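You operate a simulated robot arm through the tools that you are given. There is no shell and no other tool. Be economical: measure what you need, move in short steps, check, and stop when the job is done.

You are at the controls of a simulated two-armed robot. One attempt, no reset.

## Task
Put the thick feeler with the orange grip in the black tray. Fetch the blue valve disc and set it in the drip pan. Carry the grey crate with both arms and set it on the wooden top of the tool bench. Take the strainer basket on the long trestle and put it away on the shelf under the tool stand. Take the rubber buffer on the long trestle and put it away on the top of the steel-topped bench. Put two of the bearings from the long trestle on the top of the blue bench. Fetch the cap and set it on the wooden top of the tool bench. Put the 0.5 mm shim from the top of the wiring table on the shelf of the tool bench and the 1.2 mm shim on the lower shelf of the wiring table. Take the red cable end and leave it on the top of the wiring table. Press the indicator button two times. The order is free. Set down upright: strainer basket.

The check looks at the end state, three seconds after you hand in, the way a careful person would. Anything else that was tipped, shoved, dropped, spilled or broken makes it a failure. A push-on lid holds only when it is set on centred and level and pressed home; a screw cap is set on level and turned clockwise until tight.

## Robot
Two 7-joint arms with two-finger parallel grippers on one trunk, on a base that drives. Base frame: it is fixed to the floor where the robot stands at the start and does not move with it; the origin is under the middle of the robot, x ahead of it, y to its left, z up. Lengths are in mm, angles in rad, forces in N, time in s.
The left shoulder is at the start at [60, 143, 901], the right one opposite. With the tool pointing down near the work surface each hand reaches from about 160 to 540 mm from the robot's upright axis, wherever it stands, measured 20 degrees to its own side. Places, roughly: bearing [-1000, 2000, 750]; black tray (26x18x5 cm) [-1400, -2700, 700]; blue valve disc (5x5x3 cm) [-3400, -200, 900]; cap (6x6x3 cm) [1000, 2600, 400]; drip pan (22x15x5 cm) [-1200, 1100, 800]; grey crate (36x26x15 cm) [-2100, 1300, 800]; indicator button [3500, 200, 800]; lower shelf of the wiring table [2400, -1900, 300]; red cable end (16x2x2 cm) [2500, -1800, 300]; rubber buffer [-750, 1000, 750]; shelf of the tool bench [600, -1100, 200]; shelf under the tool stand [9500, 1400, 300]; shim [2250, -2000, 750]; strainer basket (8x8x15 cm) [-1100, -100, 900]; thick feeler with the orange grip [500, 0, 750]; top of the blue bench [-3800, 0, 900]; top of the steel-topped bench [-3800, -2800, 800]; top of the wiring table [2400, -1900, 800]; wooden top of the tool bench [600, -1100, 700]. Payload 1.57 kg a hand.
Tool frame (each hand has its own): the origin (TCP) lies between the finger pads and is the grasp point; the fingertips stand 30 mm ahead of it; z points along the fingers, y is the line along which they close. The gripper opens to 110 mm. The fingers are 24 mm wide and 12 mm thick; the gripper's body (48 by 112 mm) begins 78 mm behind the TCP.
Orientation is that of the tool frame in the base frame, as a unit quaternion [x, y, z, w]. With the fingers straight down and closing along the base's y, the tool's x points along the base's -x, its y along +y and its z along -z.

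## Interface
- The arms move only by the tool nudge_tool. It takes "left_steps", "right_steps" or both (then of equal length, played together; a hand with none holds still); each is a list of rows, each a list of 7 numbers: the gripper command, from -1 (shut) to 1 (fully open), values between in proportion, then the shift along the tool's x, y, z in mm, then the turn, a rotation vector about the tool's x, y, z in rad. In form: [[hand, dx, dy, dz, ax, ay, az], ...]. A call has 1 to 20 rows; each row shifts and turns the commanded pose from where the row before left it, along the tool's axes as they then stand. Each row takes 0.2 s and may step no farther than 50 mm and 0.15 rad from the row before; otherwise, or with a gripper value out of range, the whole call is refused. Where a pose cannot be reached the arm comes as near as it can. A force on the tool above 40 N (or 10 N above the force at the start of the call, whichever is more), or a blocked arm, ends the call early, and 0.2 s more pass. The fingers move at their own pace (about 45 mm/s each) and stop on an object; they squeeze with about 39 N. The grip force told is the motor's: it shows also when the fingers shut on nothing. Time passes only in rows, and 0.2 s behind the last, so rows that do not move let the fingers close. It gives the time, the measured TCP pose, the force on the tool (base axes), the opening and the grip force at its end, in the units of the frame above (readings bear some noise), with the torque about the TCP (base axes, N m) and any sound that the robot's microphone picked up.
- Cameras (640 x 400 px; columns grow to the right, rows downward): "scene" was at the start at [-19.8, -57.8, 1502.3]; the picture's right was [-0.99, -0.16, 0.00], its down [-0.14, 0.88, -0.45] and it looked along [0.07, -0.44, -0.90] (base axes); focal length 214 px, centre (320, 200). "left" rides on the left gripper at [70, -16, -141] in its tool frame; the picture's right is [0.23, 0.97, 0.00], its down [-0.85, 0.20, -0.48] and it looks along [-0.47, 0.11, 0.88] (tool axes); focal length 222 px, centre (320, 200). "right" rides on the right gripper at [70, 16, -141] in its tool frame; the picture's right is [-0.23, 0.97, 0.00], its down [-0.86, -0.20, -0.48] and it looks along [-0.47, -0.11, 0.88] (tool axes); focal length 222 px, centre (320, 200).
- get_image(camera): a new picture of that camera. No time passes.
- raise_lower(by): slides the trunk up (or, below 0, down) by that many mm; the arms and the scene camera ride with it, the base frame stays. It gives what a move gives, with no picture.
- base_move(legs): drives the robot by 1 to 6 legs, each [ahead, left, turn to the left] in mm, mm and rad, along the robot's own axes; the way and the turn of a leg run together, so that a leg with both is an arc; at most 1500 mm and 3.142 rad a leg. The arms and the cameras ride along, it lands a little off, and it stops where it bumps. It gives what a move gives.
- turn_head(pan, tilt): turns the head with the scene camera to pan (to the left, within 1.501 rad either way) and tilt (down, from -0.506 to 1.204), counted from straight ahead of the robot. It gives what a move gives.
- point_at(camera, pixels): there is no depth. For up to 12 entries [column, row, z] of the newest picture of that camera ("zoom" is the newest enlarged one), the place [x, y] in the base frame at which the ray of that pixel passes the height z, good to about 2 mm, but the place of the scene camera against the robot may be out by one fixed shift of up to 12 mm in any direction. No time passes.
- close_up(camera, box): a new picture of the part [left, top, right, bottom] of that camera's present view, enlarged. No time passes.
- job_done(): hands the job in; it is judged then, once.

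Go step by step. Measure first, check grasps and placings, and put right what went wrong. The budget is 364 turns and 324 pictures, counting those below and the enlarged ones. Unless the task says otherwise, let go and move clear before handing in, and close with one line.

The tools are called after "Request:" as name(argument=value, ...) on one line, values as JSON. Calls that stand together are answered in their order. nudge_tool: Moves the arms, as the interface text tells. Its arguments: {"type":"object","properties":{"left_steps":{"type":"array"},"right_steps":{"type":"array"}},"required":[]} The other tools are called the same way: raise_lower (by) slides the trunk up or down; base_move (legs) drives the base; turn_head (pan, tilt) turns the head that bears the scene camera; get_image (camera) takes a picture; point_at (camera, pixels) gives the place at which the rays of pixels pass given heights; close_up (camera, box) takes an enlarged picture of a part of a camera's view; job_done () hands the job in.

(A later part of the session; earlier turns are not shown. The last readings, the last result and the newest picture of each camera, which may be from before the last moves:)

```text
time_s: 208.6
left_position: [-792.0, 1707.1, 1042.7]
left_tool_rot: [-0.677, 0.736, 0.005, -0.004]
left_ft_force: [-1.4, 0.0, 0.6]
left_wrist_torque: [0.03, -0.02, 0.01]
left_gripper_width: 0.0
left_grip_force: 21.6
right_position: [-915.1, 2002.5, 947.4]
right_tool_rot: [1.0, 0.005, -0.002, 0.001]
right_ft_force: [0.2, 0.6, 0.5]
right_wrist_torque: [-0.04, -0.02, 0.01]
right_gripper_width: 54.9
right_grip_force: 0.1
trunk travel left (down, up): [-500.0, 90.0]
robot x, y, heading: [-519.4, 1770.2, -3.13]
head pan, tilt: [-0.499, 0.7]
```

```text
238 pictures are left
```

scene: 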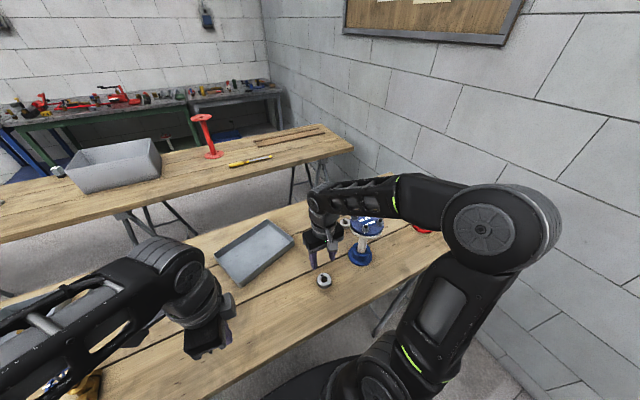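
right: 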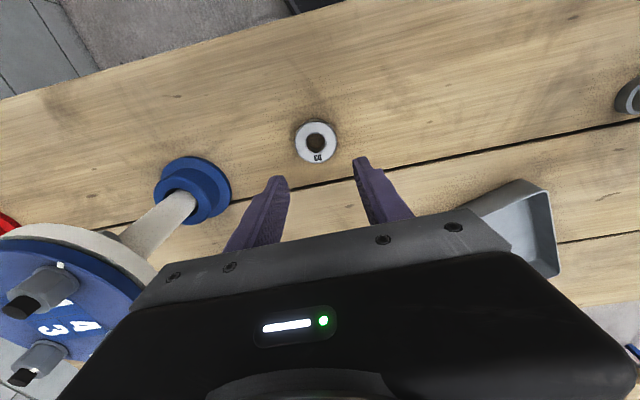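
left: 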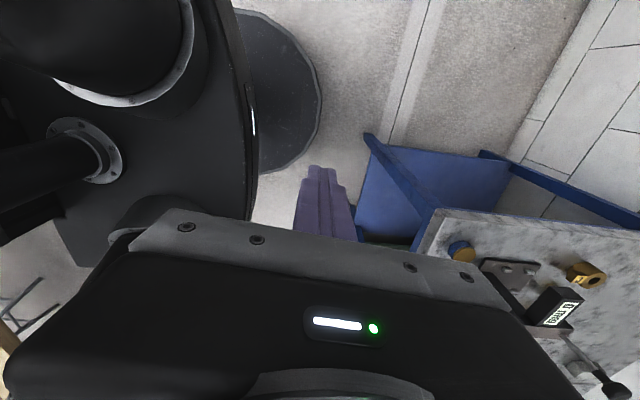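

Request:
point_at(camera="right", pixels=[[316, 143, 820], [316, 143, 800], [316, 143, 780], [70, 290, 1000], [70, 290, 950], [150, 270, 950], [150, 270, 1000], [195, 190, 810]])

Request:
point_at(camera="scene", pixels=[[323, 281, 820], [323, 281, 800], [323, 281, 780], [367, 226, 1000], [367, 226, 950], [350, 226, 1000], [360, 256, 810], [345, 220, 810]])

```text
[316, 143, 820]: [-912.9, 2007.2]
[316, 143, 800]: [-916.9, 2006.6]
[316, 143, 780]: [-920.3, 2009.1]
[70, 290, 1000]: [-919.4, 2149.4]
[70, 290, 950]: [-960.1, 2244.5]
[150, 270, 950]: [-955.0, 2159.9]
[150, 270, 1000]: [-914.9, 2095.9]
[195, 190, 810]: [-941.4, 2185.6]
```

```text
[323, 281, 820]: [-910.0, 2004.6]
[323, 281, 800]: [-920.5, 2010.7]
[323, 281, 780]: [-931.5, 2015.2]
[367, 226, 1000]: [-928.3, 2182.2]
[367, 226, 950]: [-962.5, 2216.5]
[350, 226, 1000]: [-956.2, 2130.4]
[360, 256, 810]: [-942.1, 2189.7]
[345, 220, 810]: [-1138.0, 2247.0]
```

The flanged pipe (top ≈z 980 at (−945,2190)) is near the right forearm, so I'd rather take B1 with the left hand from further right. Raise and retract the right hand, then slide right 330 mm.

Request:
nudge_tool(right_steps=[[0, 0, 0, -45, 0, 0, 0], [0, 30, 0, -35, 0, 0, 0], [0, 35, 0, -30, 0, 0, 0], [0, 45, 0, -15, 0, 0, 0], [0, 45, 0, 0, 0, 0, 0], [0, 30, 0, 0, 0, 0, 0]])

Request:
base_move(legs=[[-120, 0, 0], [0, -340, 0]])

Request:
turn_head(pan=-0.1, tilt=0.7)

Request:
get_image(camera="scene")

Request:
get_image(camera="right")

```text
time_s: 210.0
left_position: [-788.8, 1706.0, 1043.6]
left_tool_rot: [-0.676, 0.737, 0.005, -0.005]
left_ft_force: [0.6, -0.2, 0.0]
left_wrist_torque: [0.08, 0.0, 0.0]
left_gripper_width: 0.0
left_grip_force: 21.7
right_position: [-760.5, 2005.8, 1056.8]
right_tool_rot: [1.0, 0.006, -0.002, 0.001]
right_ft_force: [0.8, 0.0, 0.8]
right_wrist_torque: [0.05, 0.04, 0.0]
right_gripper_width: 55.2
right_grip_force: 0.0
right hand out of reach, approached as far as the arm can: row 5, 6
trunk travel left (down, up): [-500.0, 90.0]
robot x, y, heading: [-519.3, 1764.3, -3.131]
head pan, tilt: [-0.499, 0.7]
```

```text
time_s: 213.0
left_position: [-675.6, 2043.8, 1043.0]
left_tool_rot: [-0.68, 0.733, 0.005, -0.006]
left_ft_force: [0.1, 1.0, 0.0]
left_wrist_torque: [-0.03, 0.01, 0.03]
left_gripper_width: 0.0
left_grip_force: 21.4
right_position: [-647.7, 2341.9, 1056.2]
right_tool_rot: [1.0, 0.008, -0.001, 0.001]
right_ft_force: [0.1, 0.4, 0.8]
right_wrist_torque: [0.01, -0.02, -0.01]
right_gripper_width: 55.1
right_grip_force: 0.0
trunk travel left (down, up): [-500.0, 90.0]
robot x, y, heading: [-401.2, 2105.5, -3.126]
head pan, tilt: [-0.499, 0.7]
```

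```text
time_s: 213.9
left_position: [-674.9, 2042.3, 1042.0]
left_tool_rot: [-0.679, 0.734, 0.005, -0.005]
left_ft_force: [-0.4, 0.5, -0.9]
left_wrist_torque: [0.01, 0.02, 0.0]
left_gripper_width: 0.0
left_grip_force: 21.1
right_position: [-648.1, 2339.7, 1056.8]
right_tool_rot: [1.0, 0.008, -0.001, 0.001]
right_ft_force: [-1.1, 0.6, -0.1]
right_wrist_torque: [-0.01, -0.01, 0.01]
right_gripper_width: 55.0
right_grip_force: 0.1
trunk travel left (down, up): [-500.0, 90.0]
robot x, y, heading: [-405.2, 2102.2, -3.124]
head pan, tilt: [-0.099, 0.7]
```

```text
237 pictures are left
```

scene: 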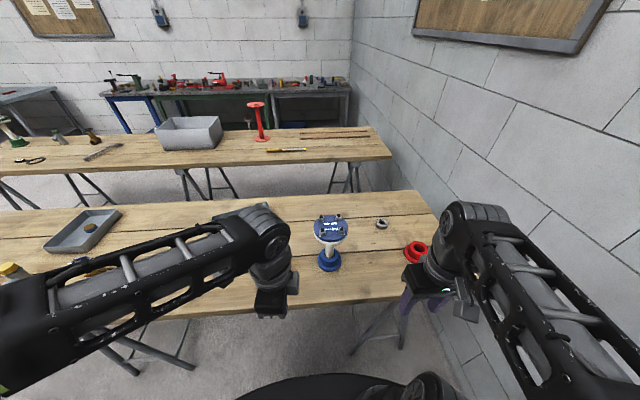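

```text
236 pictures are left
```

right: 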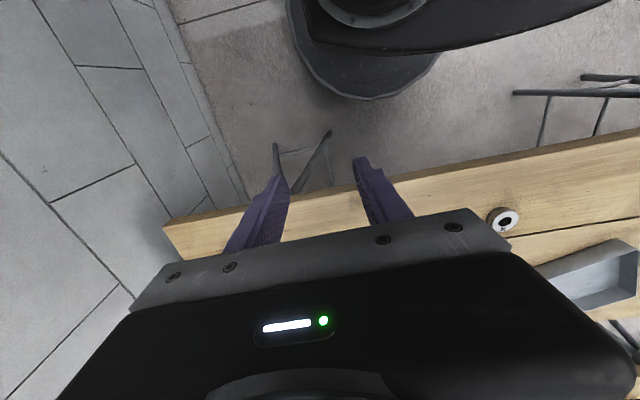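

Request:
point_at(camera="right", pixels=[[277, 145, 0], [329, 132, 0], [515, 92, 0], [583, 76, 0]])

Request:
point_at(camera="scene", pixels=[[381, 224, 810], [381, 224, 800], [415, 252, 810], [439, 215, 800], [330, 262, 805]])

```text
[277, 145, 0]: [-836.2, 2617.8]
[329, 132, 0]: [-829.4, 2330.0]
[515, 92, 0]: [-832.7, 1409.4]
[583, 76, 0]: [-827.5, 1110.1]
```

```text
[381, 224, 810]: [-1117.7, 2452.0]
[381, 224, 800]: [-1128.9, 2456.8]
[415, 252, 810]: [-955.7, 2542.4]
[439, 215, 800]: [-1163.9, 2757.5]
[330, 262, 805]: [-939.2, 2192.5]
```

Feet are at (−829,2330) and (−836,2618). Drive 120 mm ahead and bring the left hand above B1.

Request:
base_move(legs=[[120, 0, 0]])

Request:
nudge_tool(left_steps=[[0.1, 11, 30, 20, 0, 0, 0], [0.1, 11, 30, 30, 0, 0, 0], [0.1, 11, 30, 30, 0, 0, 0], [0.1, 10, 30, 30, 0, 0, 0], [0.1, 0, 0, 0, 0, 0, 0]])

Request:
get_image(camera="left")

```text
time_s: 215.1
left_position: [-794.7, 2040.8, 1042.6]
left_tool_rot: [-0.678, 0.735, 0.004, -0.005]
left_ft_force: [-0.3, -0.8, -0.4]
left_wrist_torque: [-0.04, -0.02, 0.03]
left_gripper_width: 0.3
left_grip_force: 21.1
right_position: [-765.4, 2340.2, 1055.3]
right_tool_rot: [1.0, 0.006, -0.001, 0.001]
right_ft_force: [0.2, -0.3, -0.1]
right_wrist_torque: [0.01, -0.04, 0.01]
right_gripper_width: 55.2
right_grip_force: 0.0
trunk travel left (down, up): [-500.0, 90.0]
robot x, y, heading: [-521.1, 2103.6, -3.126]
head pan, tilt: [-0.099, 0.7]
```

```text
time_s: 216.3
left_position: [-918.7, 2009.8, 934.7]
left_tool_rot: [-0.678, 0.735, 0.005, -0.005]
left_ft_force: [0.0, 0.8, 0.4]
left_wrist_torque: [-0.04, -0.01, 0.0]
left_gripper_width: 60.5
left_grip_force: 0.2
right_position: [-765.9, 2341.1, 1056.6]
right_tool_rot: [1.0, 0.007, 0.0, 0.001]
right_ft_force: [0.2, -0.3, 0.3]
right_wrist_torque: [0.01, 0.01, 0.0]
right_gripper_width: 55.1
right_grip_force: 0.1
trunk travel left (down, up): [-500.0, 90.0]
robot x, y, heading: [-521.7, 2102.8, -3.127]
head pan, tilt: [-0.099, 0.7]
```

```text
235 pictures are left
```

left: 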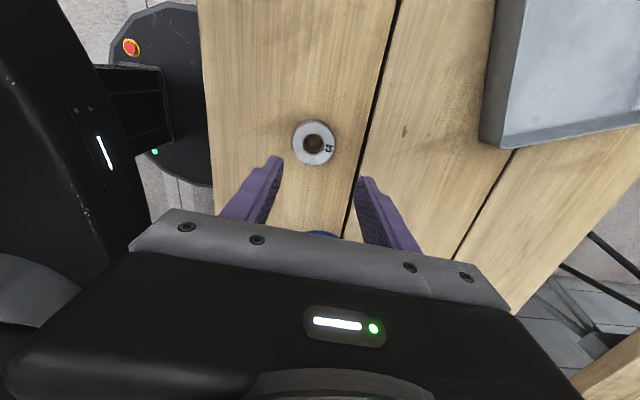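

Request:
point_at(camera="left", pixels=[[314, 144, 810], [314, 144, 795], [292, 144, 810], [336, 144, 810]])

Request:
close_up(camera="left", box=[230, 90, 400, 220])

```text
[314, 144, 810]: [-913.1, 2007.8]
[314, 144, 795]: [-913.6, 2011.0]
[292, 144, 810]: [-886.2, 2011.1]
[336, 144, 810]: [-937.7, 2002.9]
```

```text
3.08 times, centred on (315, 155) of left
```

zoom: 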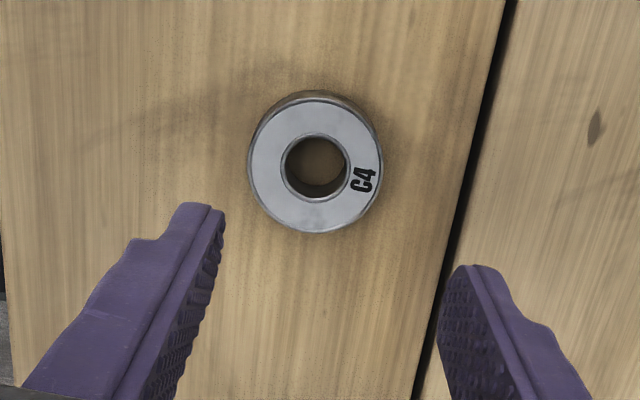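

Bearing centre (−913.5,2009), ~48 mm wide. Descend with force guard.

Request:
nudge_tool(left_steps=[[0.2, 0, -5, 40, 0, 0, 0], [0.2, 0, 0, 40, 0, 0, 0], [0.2, 0, 0, 12, 0, 0, 0], [0.2, 0, 0, 6, 0, 0, 0], [0.2, 0, 0, 4, 0, 0, 0], [0.2, 0, 0, 0, 0, 0, 0]])

Request:
get_image(camera="left")

```text
time_s: 217.7
left_position: [-913.8, 2008.4, 833.0]
left_tool_rot: [-0.678, 0.735, 0.005, -0.004]
left_ft_force: [0.1, 0.1, 0.6]
left_wrist_torque: [-0.01, -0.01, 0.03]
left_gripper_width: 65.9
left_grip_force: 0.1
right_position: [-765.4, 2341.3, 1056.0]
right_tool_rot: [1.0, 0.007, -0.001, 0.001]
right_ft_force: [0.2, 0.2, 0.0]
right_wrist_torque: [-0.02, 0.01, 0.01]
right_gripper_width: 54.8
right_grip_force: 0.0
trunk travel left (down, up): [-500.0, 90.0]
robot x, y, heading: [-522.4, 2102.0, -3.122]
head pan, tilt: [-0.099, 0.7]
```

```text
233 pictures are left
```

left: 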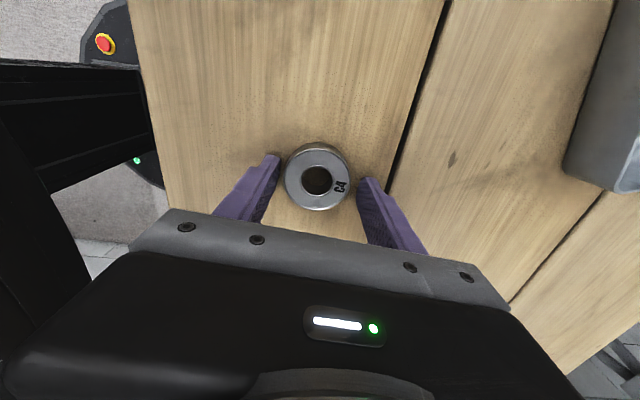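

Request:
nudge_tool(left_steps=[[0.2, 0, 0, 3, 0, 0, 0], [0.2, 0, 0, 3, 0, 0, 0], [0.2, 0, 0, 0, 0, 0, 0], [-1, 0, 0, 0, 0, 0, 0], [-1, 0, 0, 0, 0, 0, 0], [-1, 0, 0, 0, 0, 0, 0], [-1, 0, 0, 0, 0, 0, 0], [-1, 0, 0, 0, 0, 0, 0]])

Request:
close_up(camera="left", box=[230, 110, 410, 240])

```text
time_s: 218.3
left_position: [-916.7, 2008.7, 831.3]
left_tool_rot: [-0.678, 0.735, 0.008, -0.007]
left_ft_force: [3.2, -2.5, 26.7]
left_wrist_torque: [-0.12, -1.29, -0.14]
left_gripper_width: 69.2
left_grip_force: 1.8
right_position: [-763.9, 2341.2, 1057.4]
right_tool_rot: [1.0, 0.007, 0.0, 0.001]
right_ft_force: [-0.5, 0.3, 0.5]
right_wrist_torque: [0.02, 0.03, -0.01]
right_gripper_width: 55.1
right_grip_force: 0.2
trunk travel left (down, up): [-500.0, 90.0]
robot x, y, heading: [-523.4, 2102.2, -3.126]
head pan, tilt: [-0.099, 0.7]
stopped in row 3 (left hand): the force on the tool passed its limit at 48 N (the readings are from after the stop); the commanded pose is now the measured one
```

```text
3.08 times, centred on (320, 175) of left
```

zoom: 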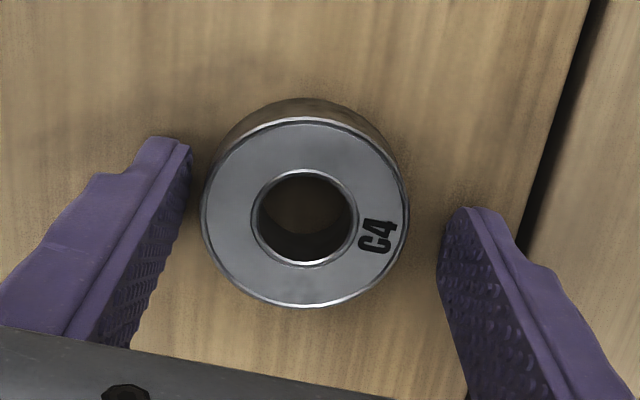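

Table touched at tip z≈800. Lift 3 mm and close.

Request:
nudge_tool(left_steps=[[0.2, 0, -3, -3, 0, 0, 0], [0.2, 0, 0, 0, 0, 0, 0], [-1, 0, 0, 0, 0, 0, 0], [-1, 0, 0, 0, 0, 0, 0], [-1, 0, 0, 0, 0, 0, 0], [-1, 0, 0, 0, 0, 0, 0], [-1, 0, 0, 0, 0, 0, 0], [-1, 0, 0, -5, 0, 0, 0], [-1, 0, 0, -10, 0, 0, 0], [-1, 0, 0, -20, 0, 0, 0], [-1, 0, 0, -30, 0, 0, 0], [-1, 0, 0, -40, 0, 0, 0], [-1, 0, -30, -35, 0, 0, 0], [-1, 0, -35, -35, 0, 0, 0], [-1, 0, -35, -30, 0, 0, 0], [-1, 0, 0, 0, 0, 0, 0]])

Request:
get_image(camera="left")

```text
time_s: 221.8
left_position: [-807.8, 2002.6, 1035.0]
left_tool_rot: [-0.678, 0.735, 0.006, -0.007]
left_ft_force: [0.2, -0.4, -0.8]
left_wrist_torque: [0.02, 0.0, 0.0]
left_gripper_width: 51.1
left_grip_force: 38.9
right_position: [-766.6, 2341.1, 1057.4]
right_tool_rot: [1.0, 0.007, -0.001, 0.001]
right_ft_force: [0.4, -1.1, -0.3]
right_wrist_torque: [-0.02, -0.01, 0.0]
right_gripper_width: 55.2
right_grip_force: 0.1
trunk travel left (down, up): [-500.0, 90.0]
robot x, y, heading: [-520.6, 2101.3, -3.122]
head pan, tilt: [-0.099, 0.7]
```

```text
231 pictures are left
```

left: 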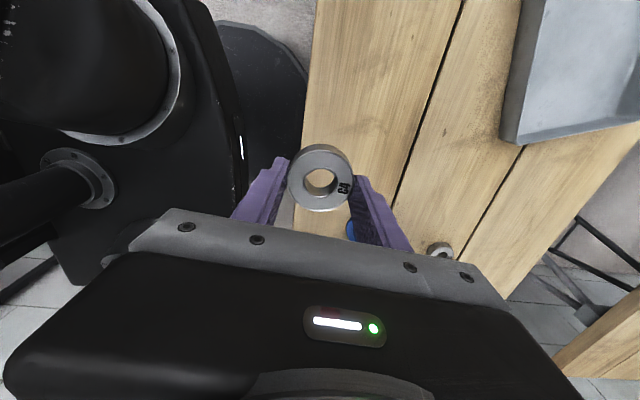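

B1 held at 51 mm. Another bearing shows at (440,248). Measure it.

Request:
point_at(camera="left", pixels=[[440, 249, 812], [350, 232, 860]])

Request:
base_move(legs=[[0, -175, 0]])

Request:
turn_head(pan=-0.2, tilt=0.8)

Request:
get_image(camera="scene")

Request:
get_image(camera="left")

```text
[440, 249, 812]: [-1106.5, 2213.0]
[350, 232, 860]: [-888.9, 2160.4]
```

```text
time_s: 223.2
left_position: [-811.2, 2176.9, 1036.1]
left_tool_rot: [-0.679, 0.734, 0.005, -0.006]
left_ft_force: [-0.2, 0.5, -1.1]
left_wrist_torque: [0.01, 0.0, -0.04]
left_gripper_width: 51.3
left_grip_force: 39.0
right_position: [-768.1, 2515.8, 1056.1]
right_tool_rot: [1.0, 0.008, -0.002, 0.001]
right_ft_force: [-1.0, 0.2, -0.2]
right_wrist_torque: [-0.02, 0.0, 0.0]
right_gripper_width: 54.8
right_grip_force: 0.1
trunk travel left (down, up): [-500.0, 90.0]
robot x, y, heading: [-523.9, 2274.8, -3.122]
head pan, tilt: [-0.099, 0.7]
```

```text
time_s: 223.9
left_position: [-810.9, 2176.5, 1034.8]
left_tool_rot: [-0.678, 0.735, 0.008, -0.007]
left_ft_force: [1.3, 0.1, -1.2]
left_wrist_torque: [-0.01, -0.01, 0.02]
left_gripper_width: 51.0
left_grip_force: 39.2
right_position: [-768.3, 2514.4, 1057.7]
right_tool_rot: [1.0, 0.008, -0.001, 0.0]
right_ft_force: [0.7, -1.3, 0.0]
right_wrist_torque: [0.0, 0.01, -0.04]
right_gripper_width: 55.1
right_grip_force: 0.1
trunk travel left (down, up): [-500.0, 90.0]
robot x, y, heading: [-528.3, 2273.0, -3.126]
head pan, tilt: [-0.201, 0.799]
```

```text
230 pictures are left
```

scene: 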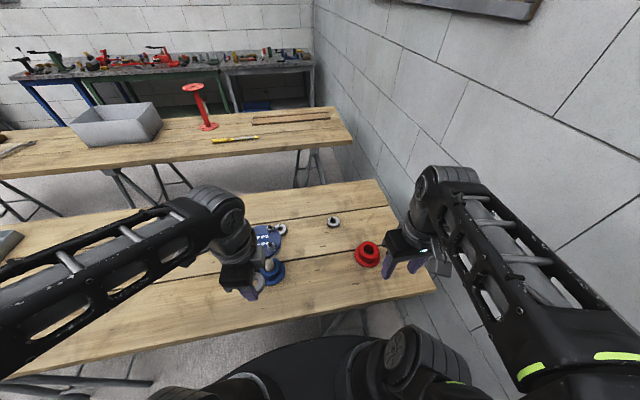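

```text
229 pictures are left
```

left: 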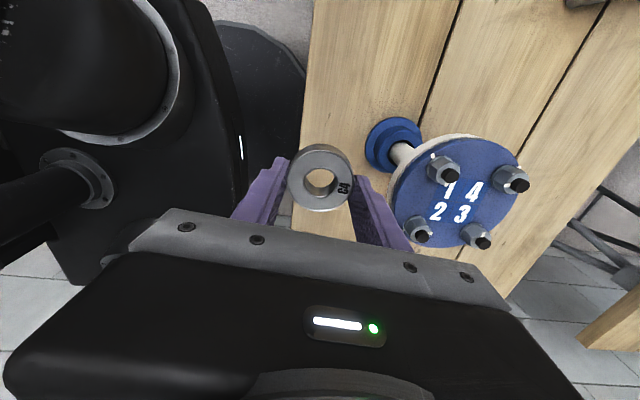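

B2 is clear at (334,222). I'll pull the left hand back/up a bit, and extend the right hand toward B2 with a forward pitch of 0.5.

Request:
point_at(camera="scene", pixels=[[334, 222, 815], [334, 222, 800], [367, 250, 840], [281, 230, 815]])

Request:
nudge_tool(left_steps=[[-1, 0, -20, -20, 0, 0, 0], [-1, 0, -20, -20, 0, 0, 0], [-1, 0, 0, -10, 0, 0, 0], [-1, 0, 0, 0, 0, 0, 0], [-1, 0, 0, 0, 0, 0, 0], [-1, 0, 0, 0, 0, 0, 0], [-1, 0, 0, 0, 0, 0, 0], [-1, 0, 0, 0, 0, 0, 0], [-1, 0, 0, 0, 0, 0, 0], [-1, 0, 0, 0, 0, 0, 0]], right_steps=[[0.3, -35, 6, 0, 0, -0.1, 0], [0.3, -35, 6, 4, 0, -0.1, 0], [0.3, -35, 6, 7, 0, -0.1, 0], [0.3, -35, 6, 11, 0, -0.1, 0], [0.3, -35, 6, 15, 0, -0.1, 0], [0.3, -32, 6, 17, 0, 0, 0], [0.3, -32, 6, 17, 0, 0, 0], [0.3, -32, 6, 17, 0, 0, 0], [0.3, -20, 6, 20, 0, 0, 0], [0.3, 0, 0, 0, 0, 0, 0]])

Request:
get_image(camera="right")

Request:
get_image(camera="scene")

```text
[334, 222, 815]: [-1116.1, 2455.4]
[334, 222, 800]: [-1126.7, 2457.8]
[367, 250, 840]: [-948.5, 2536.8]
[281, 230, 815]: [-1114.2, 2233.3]
```

```text
time_s: 226.1
left_position: [-770.3, 2172.2, 1073.1]
left_tool_rot: [-0.678, 0.735, 0.006, -0.006]
left_ft_force: [0.6, -0.5, -0.5]
left_wrist_torque: [0.0, -0.01, 0.04]
left_gripper_width: 51.2
left_grip_force: 39.0
left hand out of reach, approached as far as the arm can: row 3
right_position: [-1083.0, 2456.3, 1051.2]
right_tool_rot: [0.968, 0.006, -0.249, 0.003]
right_ft_force: [-0.2, 1.0, 0.0]
right_wrist_torque: [0.01, -0.01, 0.0]
right_gripper_width: 71.6
right_grip_force: 0.1
trunk travel left (down, up): [-500.0, 90.0]
robot x, y, heading: [-524.6, 2274.3, -3.123]
head pan, tilt: [-0.201, 0.799]
```

```text
228 pictures are left
```

right: 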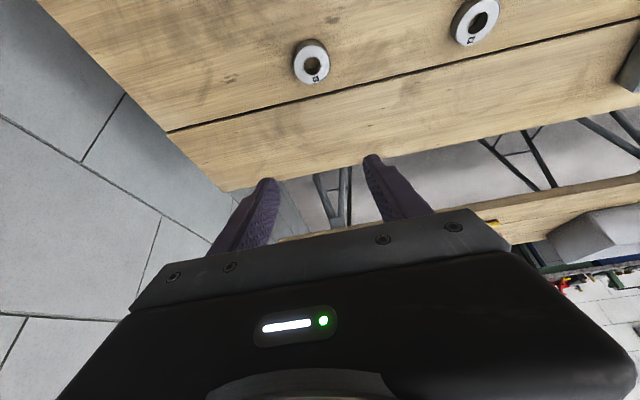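

```text
227 pictures are left
```

scene: 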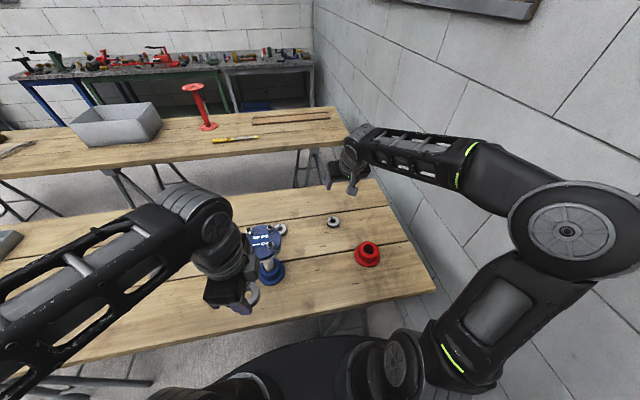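

Request:
point_at(camera="right", pixels=[[311, 64, 818], [311, 64, 810], [476, 23, 818]])

```text
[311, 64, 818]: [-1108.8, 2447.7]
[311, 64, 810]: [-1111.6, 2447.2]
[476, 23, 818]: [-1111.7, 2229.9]
```

B2 at (−1110,2449). Move forward 15, down 190, and look.

Request:
nudge_tool(right_steps=[[0.3, -13.2, 7, 7.2, 0, 0, 0], [0.3, 19.2, 0, 35.1, 0, 0, 0], [0.3, 19.2, 0, 35.1, 0, 0, 0], [0.3, 19.2, 0, 35.1, 0, 0, 0], [0.3, 19.2, 0, 35.1, 0, 0, 0], [0.3, 12, 0, 22, 0, 0, 0], [0.3, 0, 0, 0, 0, 0, 0]])

Request:
get_image(camera="right")

Request:
get_image(camera="scene")

```text
time_s: 227.7
left_position: [-770.4, 2173.1, 1072.7]
left_tool_rot: [-0.678, 0.735, 0.006, -0.007]
left_ft_force: [-0.1, -0.3, -1.2]
left_wrist_torque: [0.0, 0.01, 0.01]
left_gripper_width: 51.1
left_grip_force: 38.7
right_position: [-1098.8, 2448.9, 865.3]
right_tool_rot: [0.969, 0.008, -0.248, 0.003]
right_ft_force: [0.4, 0.1, -0.1]
right_wrist_torque: [-0.02, -0.01, -0.01]
right_gripper_width: 71.5
right_grip_force: 0.1
trunk travel left (down, up): [-500.0, 90.0]
robot x, y, heading: [-520.1, 2275.7, -3.12]
head pan, tilt: [-0.201, 0.799]
```

```text
226 pictures are left
```

right: 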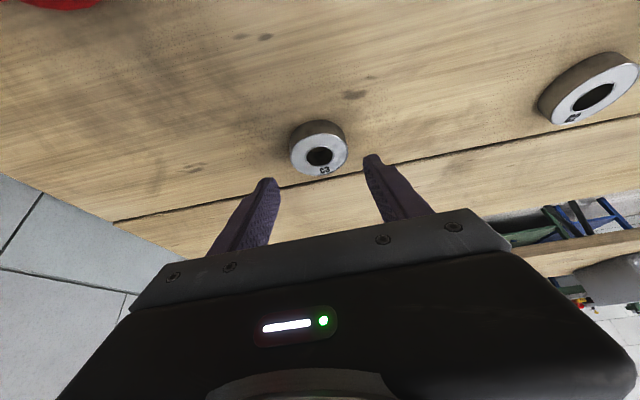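

```text
225 pictures are left
```

scene: 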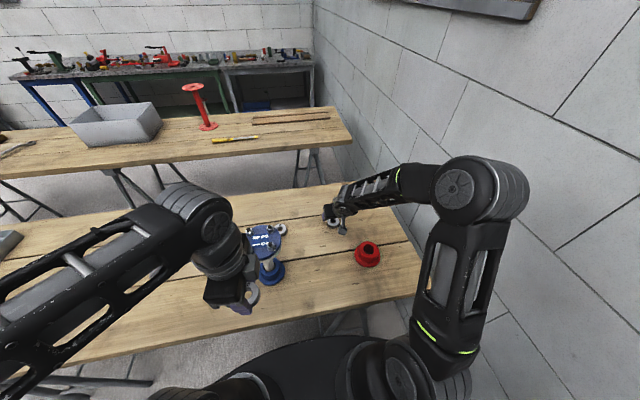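

Request:
point_at(camera="right", pixels=[[318, 156, 818], [290, 158, 818], [347, 150, 818]])

```text
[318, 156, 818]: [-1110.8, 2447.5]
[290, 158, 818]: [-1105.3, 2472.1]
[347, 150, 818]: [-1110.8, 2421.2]
```

Centred. Descend 30 mm guarded.

Request:
nudge_tool(right_steps=[[0.3, 7.2, 2, 13.2, 0, 0, 0], [0.3, 3.4, 0, 6.1, 0, 0, 0], [0.3, 2.4, 0, 4.4, 0, 0, 0], [0.3, 1.4, 0, 2.6, 0, 0, 0], [0.3, 0, 0, 0, 0, 0, 0]])

Request:
get_image(camera="right")

```text
time_s: 228.9
left_position: [-770.2, 2172.2, 1073.6]
left_tool_rot: [-0.678, 0.735, 0.005, -0.006]
left_ft_force: [-0.7, 0.9, -1.7]
left_wrist_torque: [-0.02, 0.0, -0.02]
left_gripper_width: 51.0
left_grip_force: 38.7
right_position: [-1097.4, 2445.2, 835.2]
right_tool_rot: [0.969, 0.008, -0.247, 0.003]
right_ft_force: [0.1, -0.1, -0.7]
right_wrist_torque: [0.03, -0.01, -0.01]
right_gripper_width: 71.4
right_grip_force: 0.1
trunk travel left (down, up): [-500.0, 90.0]
robot x, y, heading: [-522.8, 2274.0, -3.125]
head pan, tilt: [-0.201, 0.799]
```

```text
224 pictures are left
```

right: 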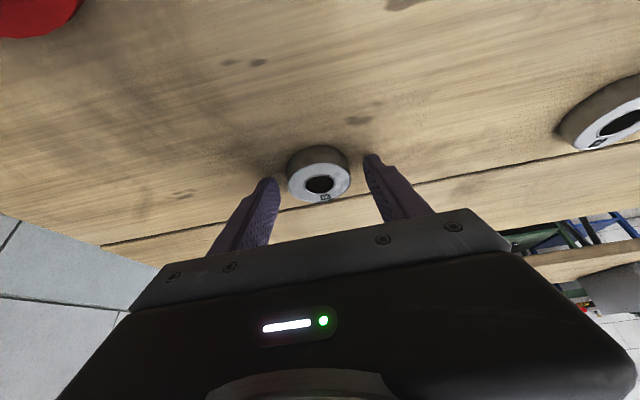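

Request:
nudge_tool(right_steps=[[-1, 0, 0, 0, 0, 0, 0], [-1, 0, 0, 0, 0, 0, 0], [-1, 0, 0, 0, 0, 0, 0], [-1, 0, 0, 0, 0, 0, 0], [-1, 0, 0, 0, 0, 0, 0], [-1, 0, 0, 0, 0, 0, 0], [-1, -2.4, 0, -4.4, 0, 0, 0], [-1, -4.8, 0, -8.8, 0, 0, 0], [-1, -9.6, 0, -17.5, 0, 0, 0], [-1, -14.4, 0, -26.3, 0, 0, 0], [-1, -19.2, 0, -35, 0, 0, 0], [-1, -19.2, 0, -35, 0, 0, 0], [-1, -19.2, 0, -35, 0, 0, 0], [-1, 0, 0, 0, 0, 0, 0]])

Request:
get_image(camera="right")

```text
time_s: 231.9
left_position: [-769.8, 2173.6, 1073.5]
left_tool_rot: [-0.678, 0.735, 0.006, -0.007]
left_ft_force: [-0.3, -0.7, -0.4]
left_wrist_torque: [-0.02, -0.02, 0.0]
left_gripper_width: 50.9
left_grip_force: 38.7
right_position: [-1099.5, 2446.2, 1019.8]
right_tool_rot: [0.969, 0.008, -0.248, 0.003]
right_ft_force: [-0.1, -0.2, -1.0]
right_wrist_torque: [0.01, 0.0, 0.03]
right_gripper_width: 44.3
right_grip_force: 38.7
trunk travel left (down, up): [-500.0, 90.0]
robot x, y, heading: [-522.6, 2276.1, -3.123]
head pan, tilt: [-0.201, 0.799]
```

```text
223 pictures are left
```

right: 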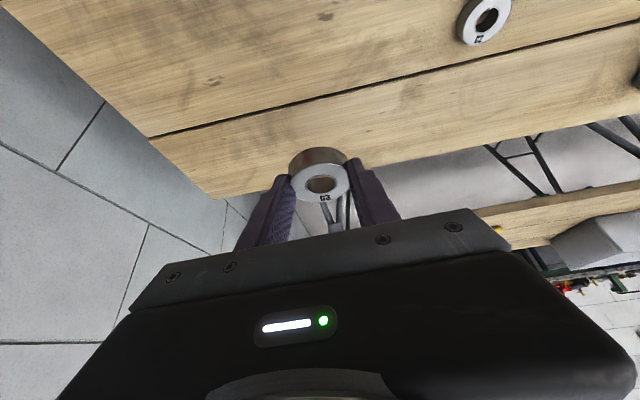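

Both bearings are held. Retract, then drive to the blue bench.

Request:
nudge_tool(right_steps=[[-1, 35, 0, -19, 0, 0, 0], [-1, 35, 0, -19, 0, 0, 0], [-1, 35, 0, -19, 0, 0, 0], [-1, 35, 0, -19, 0, 0.1, 0], [-1, 35, 0, -15, 0, 0.1, 0], [-1, 35, 0, -12, 0, 0.1, 0], [-1, 35, 10, -5, 0, 0.1, 0], [-1, 35, 10, 0, 0, 0.1, 0], [-1, 0, 0, 0, 0, 0, 0]])

Request:
base_move(legs=[[-150, 0, 0], [0, 1500, 0], [0, 1500, 0], [0, 300, 0], [1400, 0, 0], [1000, 0, 0]])

Request:
base_move(legs=[[0, -850, 0]])

Request:
turn_head(pan=-0.2, tilt=0.7)

Request:
get_image(camera="scene")

```text
time_s: 233.9
left_position: [-769.4, 2173.2, 1073.8]
left_tool_rot: [-0.677, 0.735, 0.006, -0.006]
left_ft_force: [-0.6, 0.2, -0.7]
left_wrist_torque: [-0.01, -0.02, 0.01]
left_gripper_width: 50.9
left_grip_force: 38.5
right_position: [-794.9, 2430.2, 1013.8]
right_tool_rot: [1.0, 0.008, -0.001, 0.0]
right_ft_force: [0.3, 0.1, -1.5]
right_wrist_torque: [0.0, 0.02, 0.0]
right_gripper_width: 44.2
right_grip_force: 38.9
trunk travel left (down, up): [-500.0, 90.0]
robot x, y, heading: [-526.6, 2275.9, -3.124]
head pan, tilt: [-0.201, 0.799]
```

```text
time_s: 262.4
left_position: [-2954.8, -1218.6, 1073.0]
left_tool_rot: [-0.685, 0.729, 0.005, -0.006]
left_ft_force: [0.2, 0.2, -1.9]
left_wrist_torque: [0.02, 0.02, 0.03]
left_gripper_width: 50.6
left_grip_force: 39.3
right_position: [-2985.0, -962.2, 1013.2]
right_tool_rot: [1.0, 0.018, -0.001, 0.003]
right_ft_force: [0.8, -0.3, -1.2]
right_wrist_torque: [0.0, -0.05, -0.01]
right_gripper_width: 44.3
right_grip_force: 38.9
trunk travel left (down, up): [-500.0, 90.0]
robot x, y, heading: [-2713.7, -1112.4, -3.105]
head pan, tilt: [-0.201, 0.799]
```

```text
time_s: 266.9
left_position: [-2988.6, -365.9, 1072.2]
left_tool_rot: [-0.689, 0.725, 0.006, -0.007]
left_ft_force: [-0.6, -0.4, -1.0]
left_wrist_torque: [-0.03, -0.01, -0.01]
left_gripper_width: 51.2
left_grip_force: 39.2
right_position: [-3019.8, -109.9, 1014.1]
right_tool_rot: [1.0, 0.022, 0.0, 0.001]
right_ft_force: [0.6, -0.5, -0.8]
right_wrist_torque: [-0.04, -0.03, 0.02]
right_gripper_width: 44.1
right_grip_force: 38.9
trunk travel left (down, up): [-500.0, 90.0]
robot x, y, heading: [-2745.0, -256.2, -3.099]
head pan, tilt: [-0.201, 0.799]
```

```text
time_s: 267.6
left_position: [-2989.3, -367.0, 1075.0]
left_tool_rot: [-0.689, 0.725, 0.006, -0.006]
left_ft_force: [-0.8, -0.4, -0.7]
left_wrist_torque: [0.0, -0.02, 0.0]
left_gripper_width: 50.8
left_grip_force: 39.0
right_position: [-3020.2, -110.6, 1013.6]
right_tool_rot: [1.0, 0.022, 0.0, 0.001]
right_ft_force: [0.7, 0.0, -1.7]
right_wrist_torque: [-0.02, -0.02, -0.02]
right_gripper_width: 44.3
right_grip_force: 39.4
trunk travel left (down, up): [-500.0, 90.0]
robot x, y, heading: [-2746.5, -259.9, -3.093]
head pan, tilt: [-0.201, 0.7]
```

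```text
222 pictures are left
```

scene: 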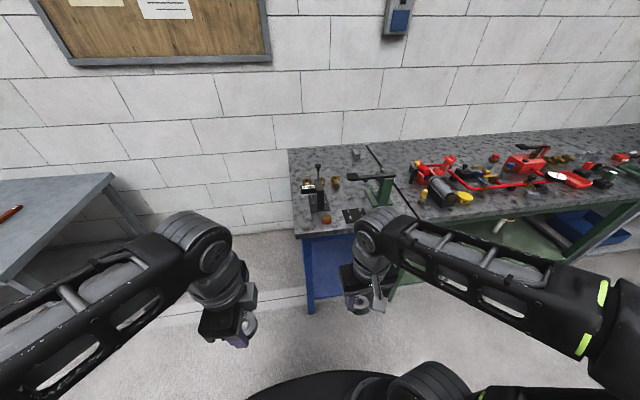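

Request:
base_move(legs=[[150, 0, -0.047]])

Request:
get_image(camera="scene")

Request:
close_up(camera="scene", box=[260, 130, 480, 280])

```text
time_s: 268.9
left_position: [-3145.7, -360.2, 1074.2]
left_tool_rot: [-0.672, 0.741, 0.006, -0.006]
left_ft_force: [0.6, -0.7, -1.2]
left_wrist_torque: [0.02, -0.03, 0.01]
left_gripper_width: 50.9
left_grip_force: 39.1
right_position: [-3166.9, -100.6, 1013.9]
right_tool_rot: [1.0, -0.001, 0.0, 0.001]
right_ft_force: [-0.4, -0.3, -1.5]
right_wrist_torque: [0.01, -0.04, -0.01]
right_gripper_width: 44.2
right_grip_force: 39.5
trunk travel left (down, up): [-500.0, 90.0]
robot x, y, heading: [-2897.8, -263.7, 3.14]
head pan, tilt: [-0.201, 0.7]
```

```text
221 pictures are left
```

scene: 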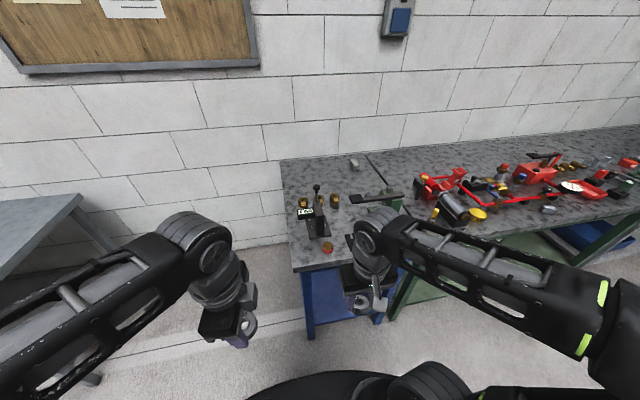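

```text
2.67 times, centred on (370, 205) of scene
```

zoom: 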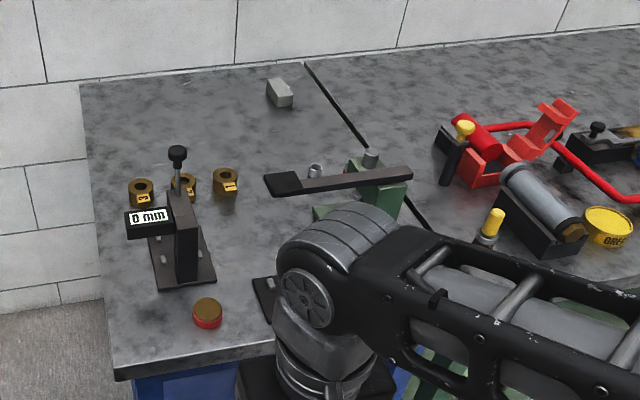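

Free spots: front-left corner near (−3415,−205) and the front right part around y≈+150 (right of the black plate). Slide right ~230 mm to view it.

Request:
base_move(legs=[[0, -235, 0]])

Request:
turn_head(pan=0, tilt=0.8)

Request:
get_image(camera="scene")

Request:
close_up(camera="scene", box=[220, 150, 440, 300])

Request:
get_image(camera="right")

```text
time_s: 270.7
left_position: [-3142.9, -125.7, 1073.4]
left_tool_rot: [-0.672, 0.74, 0.005, -0.006]
left_ft_force: [0.7, 1.4, -1.4]
left_wrist_torque: [-0.03, -0.01, -0.02]
left_gripper_width: 50.8
left_grip_force: 38.8
right_position: [-3163.9, 131.7, 1012.8]
right_tool_rot: [1.0, -0.001, -0.001, 0.0]
right_ft_force: [-0.3, 0.9, -1.3]
right_wrist_torque: [-0.02, 0.01, 0.03]
right_gripper_width: 44.2
right_grip_force: 39.2
trunk travel left (down, up): [-500.0, 90.0]
robot x, y, heading: [-2899.8, -29.1, 3.142]
head pan, tilt: [-0.201, 0.7]
```

```text
time_s: 271.4
left_position: [-3144.7, -127.6, 1073.2]
left_tool_rot: [-0.672, 0.741, 0.006, -0.006]
left_ft_force: [-1.4, -0.2, -0.5]
left_wrist_torque: [-0.01, 0.0, 0.03]
left_gripper_width: 50.9
left_grip_force: 39.1
right_position: [-3164.9, 130.8, 1014.2]
right_tool_rot: [1.0, -0.001, 0.0, 0.001]
right_ft_force: [-0.4, -0.7, -1.4]
right_wrist_torque: [-0.03, -0.01, 0.02]
right_gripper_width: 44.4
right_grip_force: 39.3
trunk travel left (down, up): [-500.0, 90.0]
robot x, y, heading: [-2902.0, -30.9, 3.139]
head pan, tilt: [0.0, 0.799]
```

```text
219 pictures are left
```

scene: 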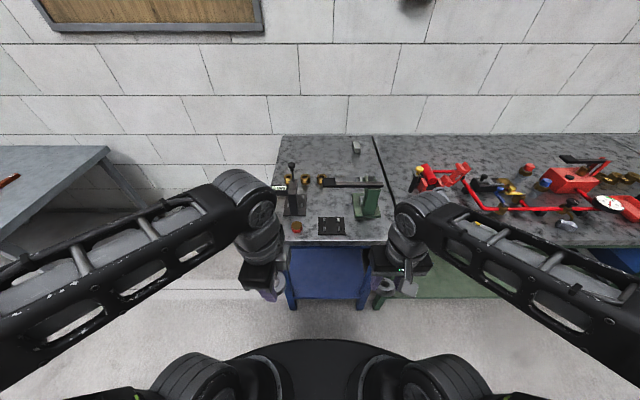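

```text
2.67 times, centred on (330, 225) of scene
```

zoom: 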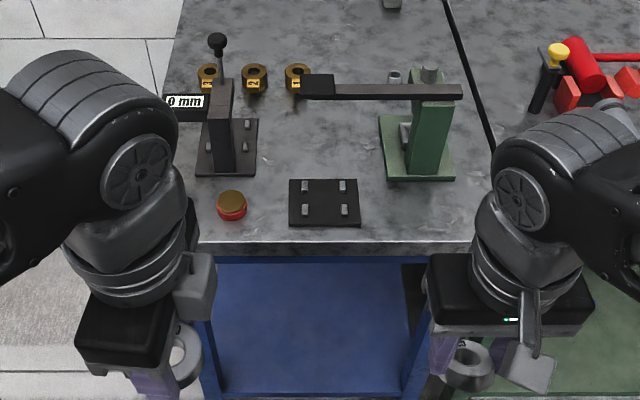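

```text
217 pictures are left
```

right: 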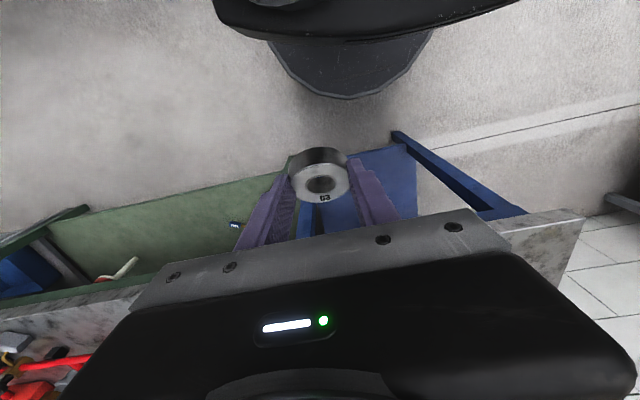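

Request:
point_at(camera="scene", pixels=[[371, 231, 858], [285, 240, 858], [391, 240, 858], [344, 234, 858], [367, 218, 858], [298, 227, 888], [378, 218, 858], [290, 236, 858], [385, 210, 858]])

```text
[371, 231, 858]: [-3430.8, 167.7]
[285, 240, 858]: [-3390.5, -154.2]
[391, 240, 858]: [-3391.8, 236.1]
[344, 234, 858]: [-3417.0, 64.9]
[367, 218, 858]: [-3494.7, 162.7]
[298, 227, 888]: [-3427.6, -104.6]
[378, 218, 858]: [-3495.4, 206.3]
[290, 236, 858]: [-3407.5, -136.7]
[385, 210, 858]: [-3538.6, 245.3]
```

Scene vs hand readings of the red disc differ ~13 mm in y; correcting, targets are right bearing (−3428,150), left bearing (−3420,−205). Drive 130 ahead and position both hands.

Request:
base_move(legs=[[130, 0, 0]])

Request:
nudge_tool(left_steps=[[-1, 23, 34, 0, 0, 0, 0], [-1, 23, 34, 0, 0, 0, 0], [-1, 23, 34, 10, 0, 0, 0], [-1, 23, 34, 20, 0, 0, 0], [-1, 0, 0, 40, 0, 0, 0], [-1, 0, 0, 40, 0, 0, 0]], right_steps=[[-1, -33, -5, 0, 0, 0, 0], [-1, -33, -5, 0, 0, 0, 0], [-1, -33, -5, 0, 0, 0, 0], [-1, -34, -4, 10, 0, 0, 0], [-1, 0, 0, 30, 0, 0, 0], [-1, 0, 0, 0, 0, 0, 0]])

Request:
get_image(camera="right")

Request:
get_image(camera="left")

```text
time_s: 272.7
left_position: [-3273.1, -128.4, 1073.9]
left_tool_rot: [-0.672, 0.74, 0.007, -0.006]
left_ft_force: [-0.6, -0.4, -1.6]
left_wrist_torque: [-0.04, -0.05, 0.01]
left_gripper_width: 51.0
left_grip_force: 38.8
right_position: [-3293.5, 129.2, 1014.3]
right_tool_rot: [1.0, 0.0, 0.0, 0.0]
right_ft_force: [-1.1, -0.6, -0.1]
right_wrist_torque: [0.0, -0.06, 0.0]
right_gripper_width: 44.5
right_grip_force: 38.7
trunk travel left (down, up): [-500.0, 90.0]
robot x, y, heading: [-3022.8, -30.1, -3.141]
head pan, tilt: [0.0, 0.799]
```

```text
time_s: 274.1
left_position: [-3417.4, -209.2, 967.1]
left_tool_rot: [-0.672, 0.74, 0.007, -0.007]
left_ft_force: [-0.2, 0.3, -0.2]
left_wrist_torque: [0.01, 0.02, -0.04]
left_gripper_width: 51.0
left_grip_force: 38.9
right_position: [-3425.8, 146.7, 974.8]
right_tool_rot: [1.0, 0.0, 0.0, 0.0]
right_ft_force: [-0.6, -0.2, -1.3]
right_wrist_torque: [-0.01, -0.02, -0.02]
right_gripper_width: 44.3
right_grip_force: 39.2
trunk travel left (down, up): [-500.0, 90.0]
robot x, y, heading: [-3025.2, -30.8, -3.143]
head pan, tilt: [0.0, 0.799]
```

```text
216 pictures are left
```

right: 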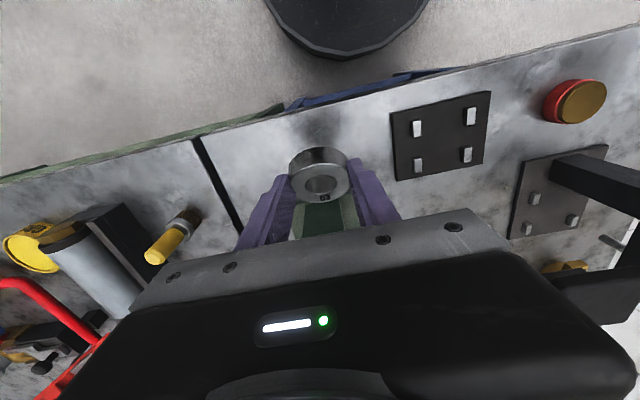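

```text
215 pictures are left
```

left: 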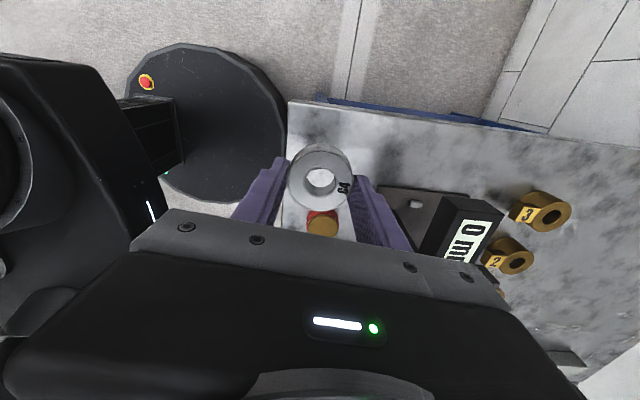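

Request:
point_at(camera="left", pixels=[[447, 197, 960], [420, 250, 960], [447, 197, 1000], [420, 250, 1000], [288, 100, 858], [285, 175, 858], [382, 186, 862], [322, 222, 888]])

Request:
point_at(camera="right", pixels=[[197, 140, 858], [241, 225, 858], [300, 210, 870], [392, 115, 860], [280, 115, 858]])

Request:
get_image(camera="scene")

```text
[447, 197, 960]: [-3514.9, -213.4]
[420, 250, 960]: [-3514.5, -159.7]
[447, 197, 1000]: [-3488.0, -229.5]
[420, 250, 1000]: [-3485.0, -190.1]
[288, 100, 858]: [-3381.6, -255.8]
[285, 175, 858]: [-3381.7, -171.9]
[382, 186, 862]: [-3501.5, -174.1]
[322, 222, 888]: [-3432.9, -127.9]
```

```text
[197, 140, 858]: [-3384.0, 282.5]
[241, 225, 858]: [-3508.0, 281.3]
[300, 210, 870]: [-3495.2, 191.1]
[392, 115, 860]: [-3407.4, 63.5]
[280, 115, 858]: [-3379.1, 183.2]
```

```text
214 pictures are left
```

scene: 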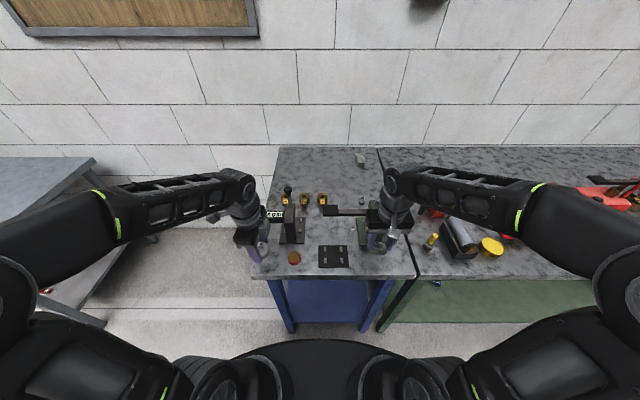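

Both spots are clear (display ≥20 mm away). I'll re-pitch the right tool 0.5 (as it was grasped) so its bearing lies flat, and lower both close to the bench.

Request:
nudge_tool(left_steps=[[-1, 0, 0, 20, 0, 0, 0], [-1, 0, 0, 20, 0, 0, 0], [-1, 0, 0, 15, 0, 0, 0], [-1, 0, 0, 5, 0, 0, 0], [-1, 0, 0, 5, 0, 0, 0], [-1, 0, 0, 0, 0, 0, 0], [-1, 0, 0, 0, 0, 0, 0], [-1, 0, 0, 0, 0, 0, 0]], right_steps=[[-1, 0, 0, 0, 0, -0.1, 0], [-1, 0, 0, 0, 0, -0.1, 0], [-1, 0, 0, 0, 0, -0.1, 0], [-1, 0, 0, 0, 0, -0.1, 0], [-1, 0, 0, 0, 0, -0.1, 0], [-1, 14.4, 0, 26.3, 0, 0, 0], [-1, 14.4, 0, 26.3, 0, 0, 0], [-1, 4, 0, 7, 0, 0, 0]])

Request:
nudge_tool(left_steps=[[-1, 0, 0, 3, 0, 0, 0], [-1, 0, 0, 3, 0, 0, 0], [-1, 0, 0, 3, 0, 0, 0], [-1, 0, 0, 3, 0, 0, 0], [-1, 0, 0, 3, 0, 0, 0], [-1, 0, 0, 3, 0, 0, 0]])

Request:
nudge_tool(right_steps=[[-1, 1.4, 0, 2.6, 0, 0, 0], [-1, 1.4, 0, 2.6, 0, 0, 0], [-1, 1.4, 0, 2.6, 0, 0, 0], [-1, 1.4, 0, 2.6, 0, 0, 0], [-1, 1.4, 0, 2.6, 0, 0, 0], [-1, 1.4, 0, 2.6, 0, 0, 0]])

Request:
get_image(camera="left")

Request:
get_image(camera="right")

```text
time_s: 275.9
left_position: [-3419.7, -207.7, 902.4]
left_tool_rot: [-0.672, 0.74, 0.006, -0.006]
left_ft_force: [-1.0, 0.3, -1.0]
left_wrist_torque: [0.03, 0.02, -0.04]
left_gripper_width: 51.1
left_grip_force: 39.7
right_position: [-3445.0, 146.6, 914.5]
right_tool_rot: [0.969, -0.001, -0.247, 0.001]
right_ft_force: [-0.7, -0.5, -1.0]
right_wrist_torque: [-0.02, -0.01, 0.02]
right_gripper_width: 44.3
right_grip_force: 39.4
right hand out of reach, approached as far as the arm can: row 6, 7, 8
trunk travel left (down, up): [-500.0, 90.0]
robot x, y, heading: [-3026.0, -30.1, -3.142]
head pan, tilt: [0.0, 0.799]
```

```text
time_s: 277.1
left_position: [-3417.8, -207.3, 891.6]
left_tool_rot: [-0.673, 0.739, 0.008, -0.009]
left_ft_force: [8.5, -0.7, 26.9]
left_wrist_torque: [-0.08, -0.97, 0.02]
left_gripper_width: 51.3
left_grip_force: 38.8
right_position: [-3441.2, 146.4, 915.1]
right_tool_rot: [0.969, -0.001, -0.248, 0.0]
right_ft_force: [-0.5, -0.2, -1.7]
right_wrist_torque: [0.02, -0.03, 0.01]
right_gripper_width: 44.3
right_grip_force: 38.5
trunk travel left (down, up): [-500.0, 90.0]
robot x, y, heading: [-3024.0, -30.5, -3.139]
head pan, tilt: [0.0, 0.799]
stopped in row 6 (left hand): the force on the tool passed its limit at 49 N (the readings are from after the stop); the commanded pose is now the measured one
```

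```text
time_s: 277.9
left_position: [-3418.4, -206.1, 891.7]
left_tool_rot: [-0.674, 0.739, 0.009, -0.009]
left_ft_force: [8.4, -0.6, 22.4]
left_wrist_torque: [-0.06, -1.08, 0.01]
left_gripper_width: 51.2
left_grip_force: 39.2
right_position: [-3443.2, 146.6, 906.7]
right_tool_rot: [0.969, 0.0, -0.245, 0.001]
right_ft_force: [-0.2, -0.1, -1.4]
right_wrist_torque: [-0.03, 0.0, -0.03]
right_gripper_width: 44.2
right_grip_force: 39.1
trunk travel left (down, up): [-500.0, 90.0]
robot x, y, heading: [-3024.7, -29.9, -3.143]
head pan, tilt: [0.0, 0.799]
stopped in row 4 (left hand): the force on the tool passed its limit at 40 N (the readings are from after the stop); the commanded pose is now the measured one
```

```text
213 pictures are left
```

left: 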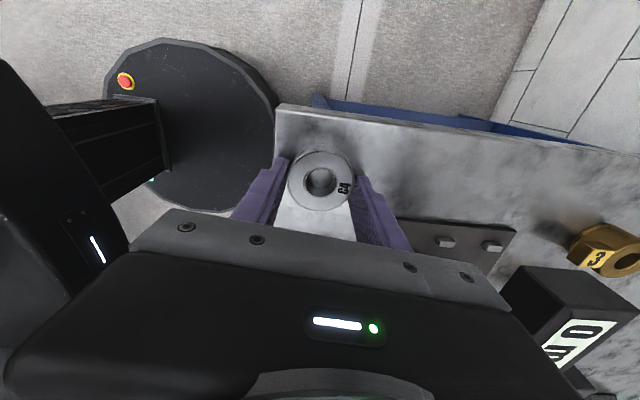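

```text
212 pictures are left
```

right: 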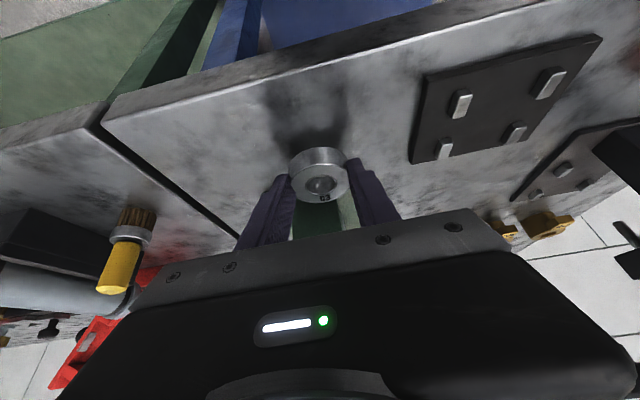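

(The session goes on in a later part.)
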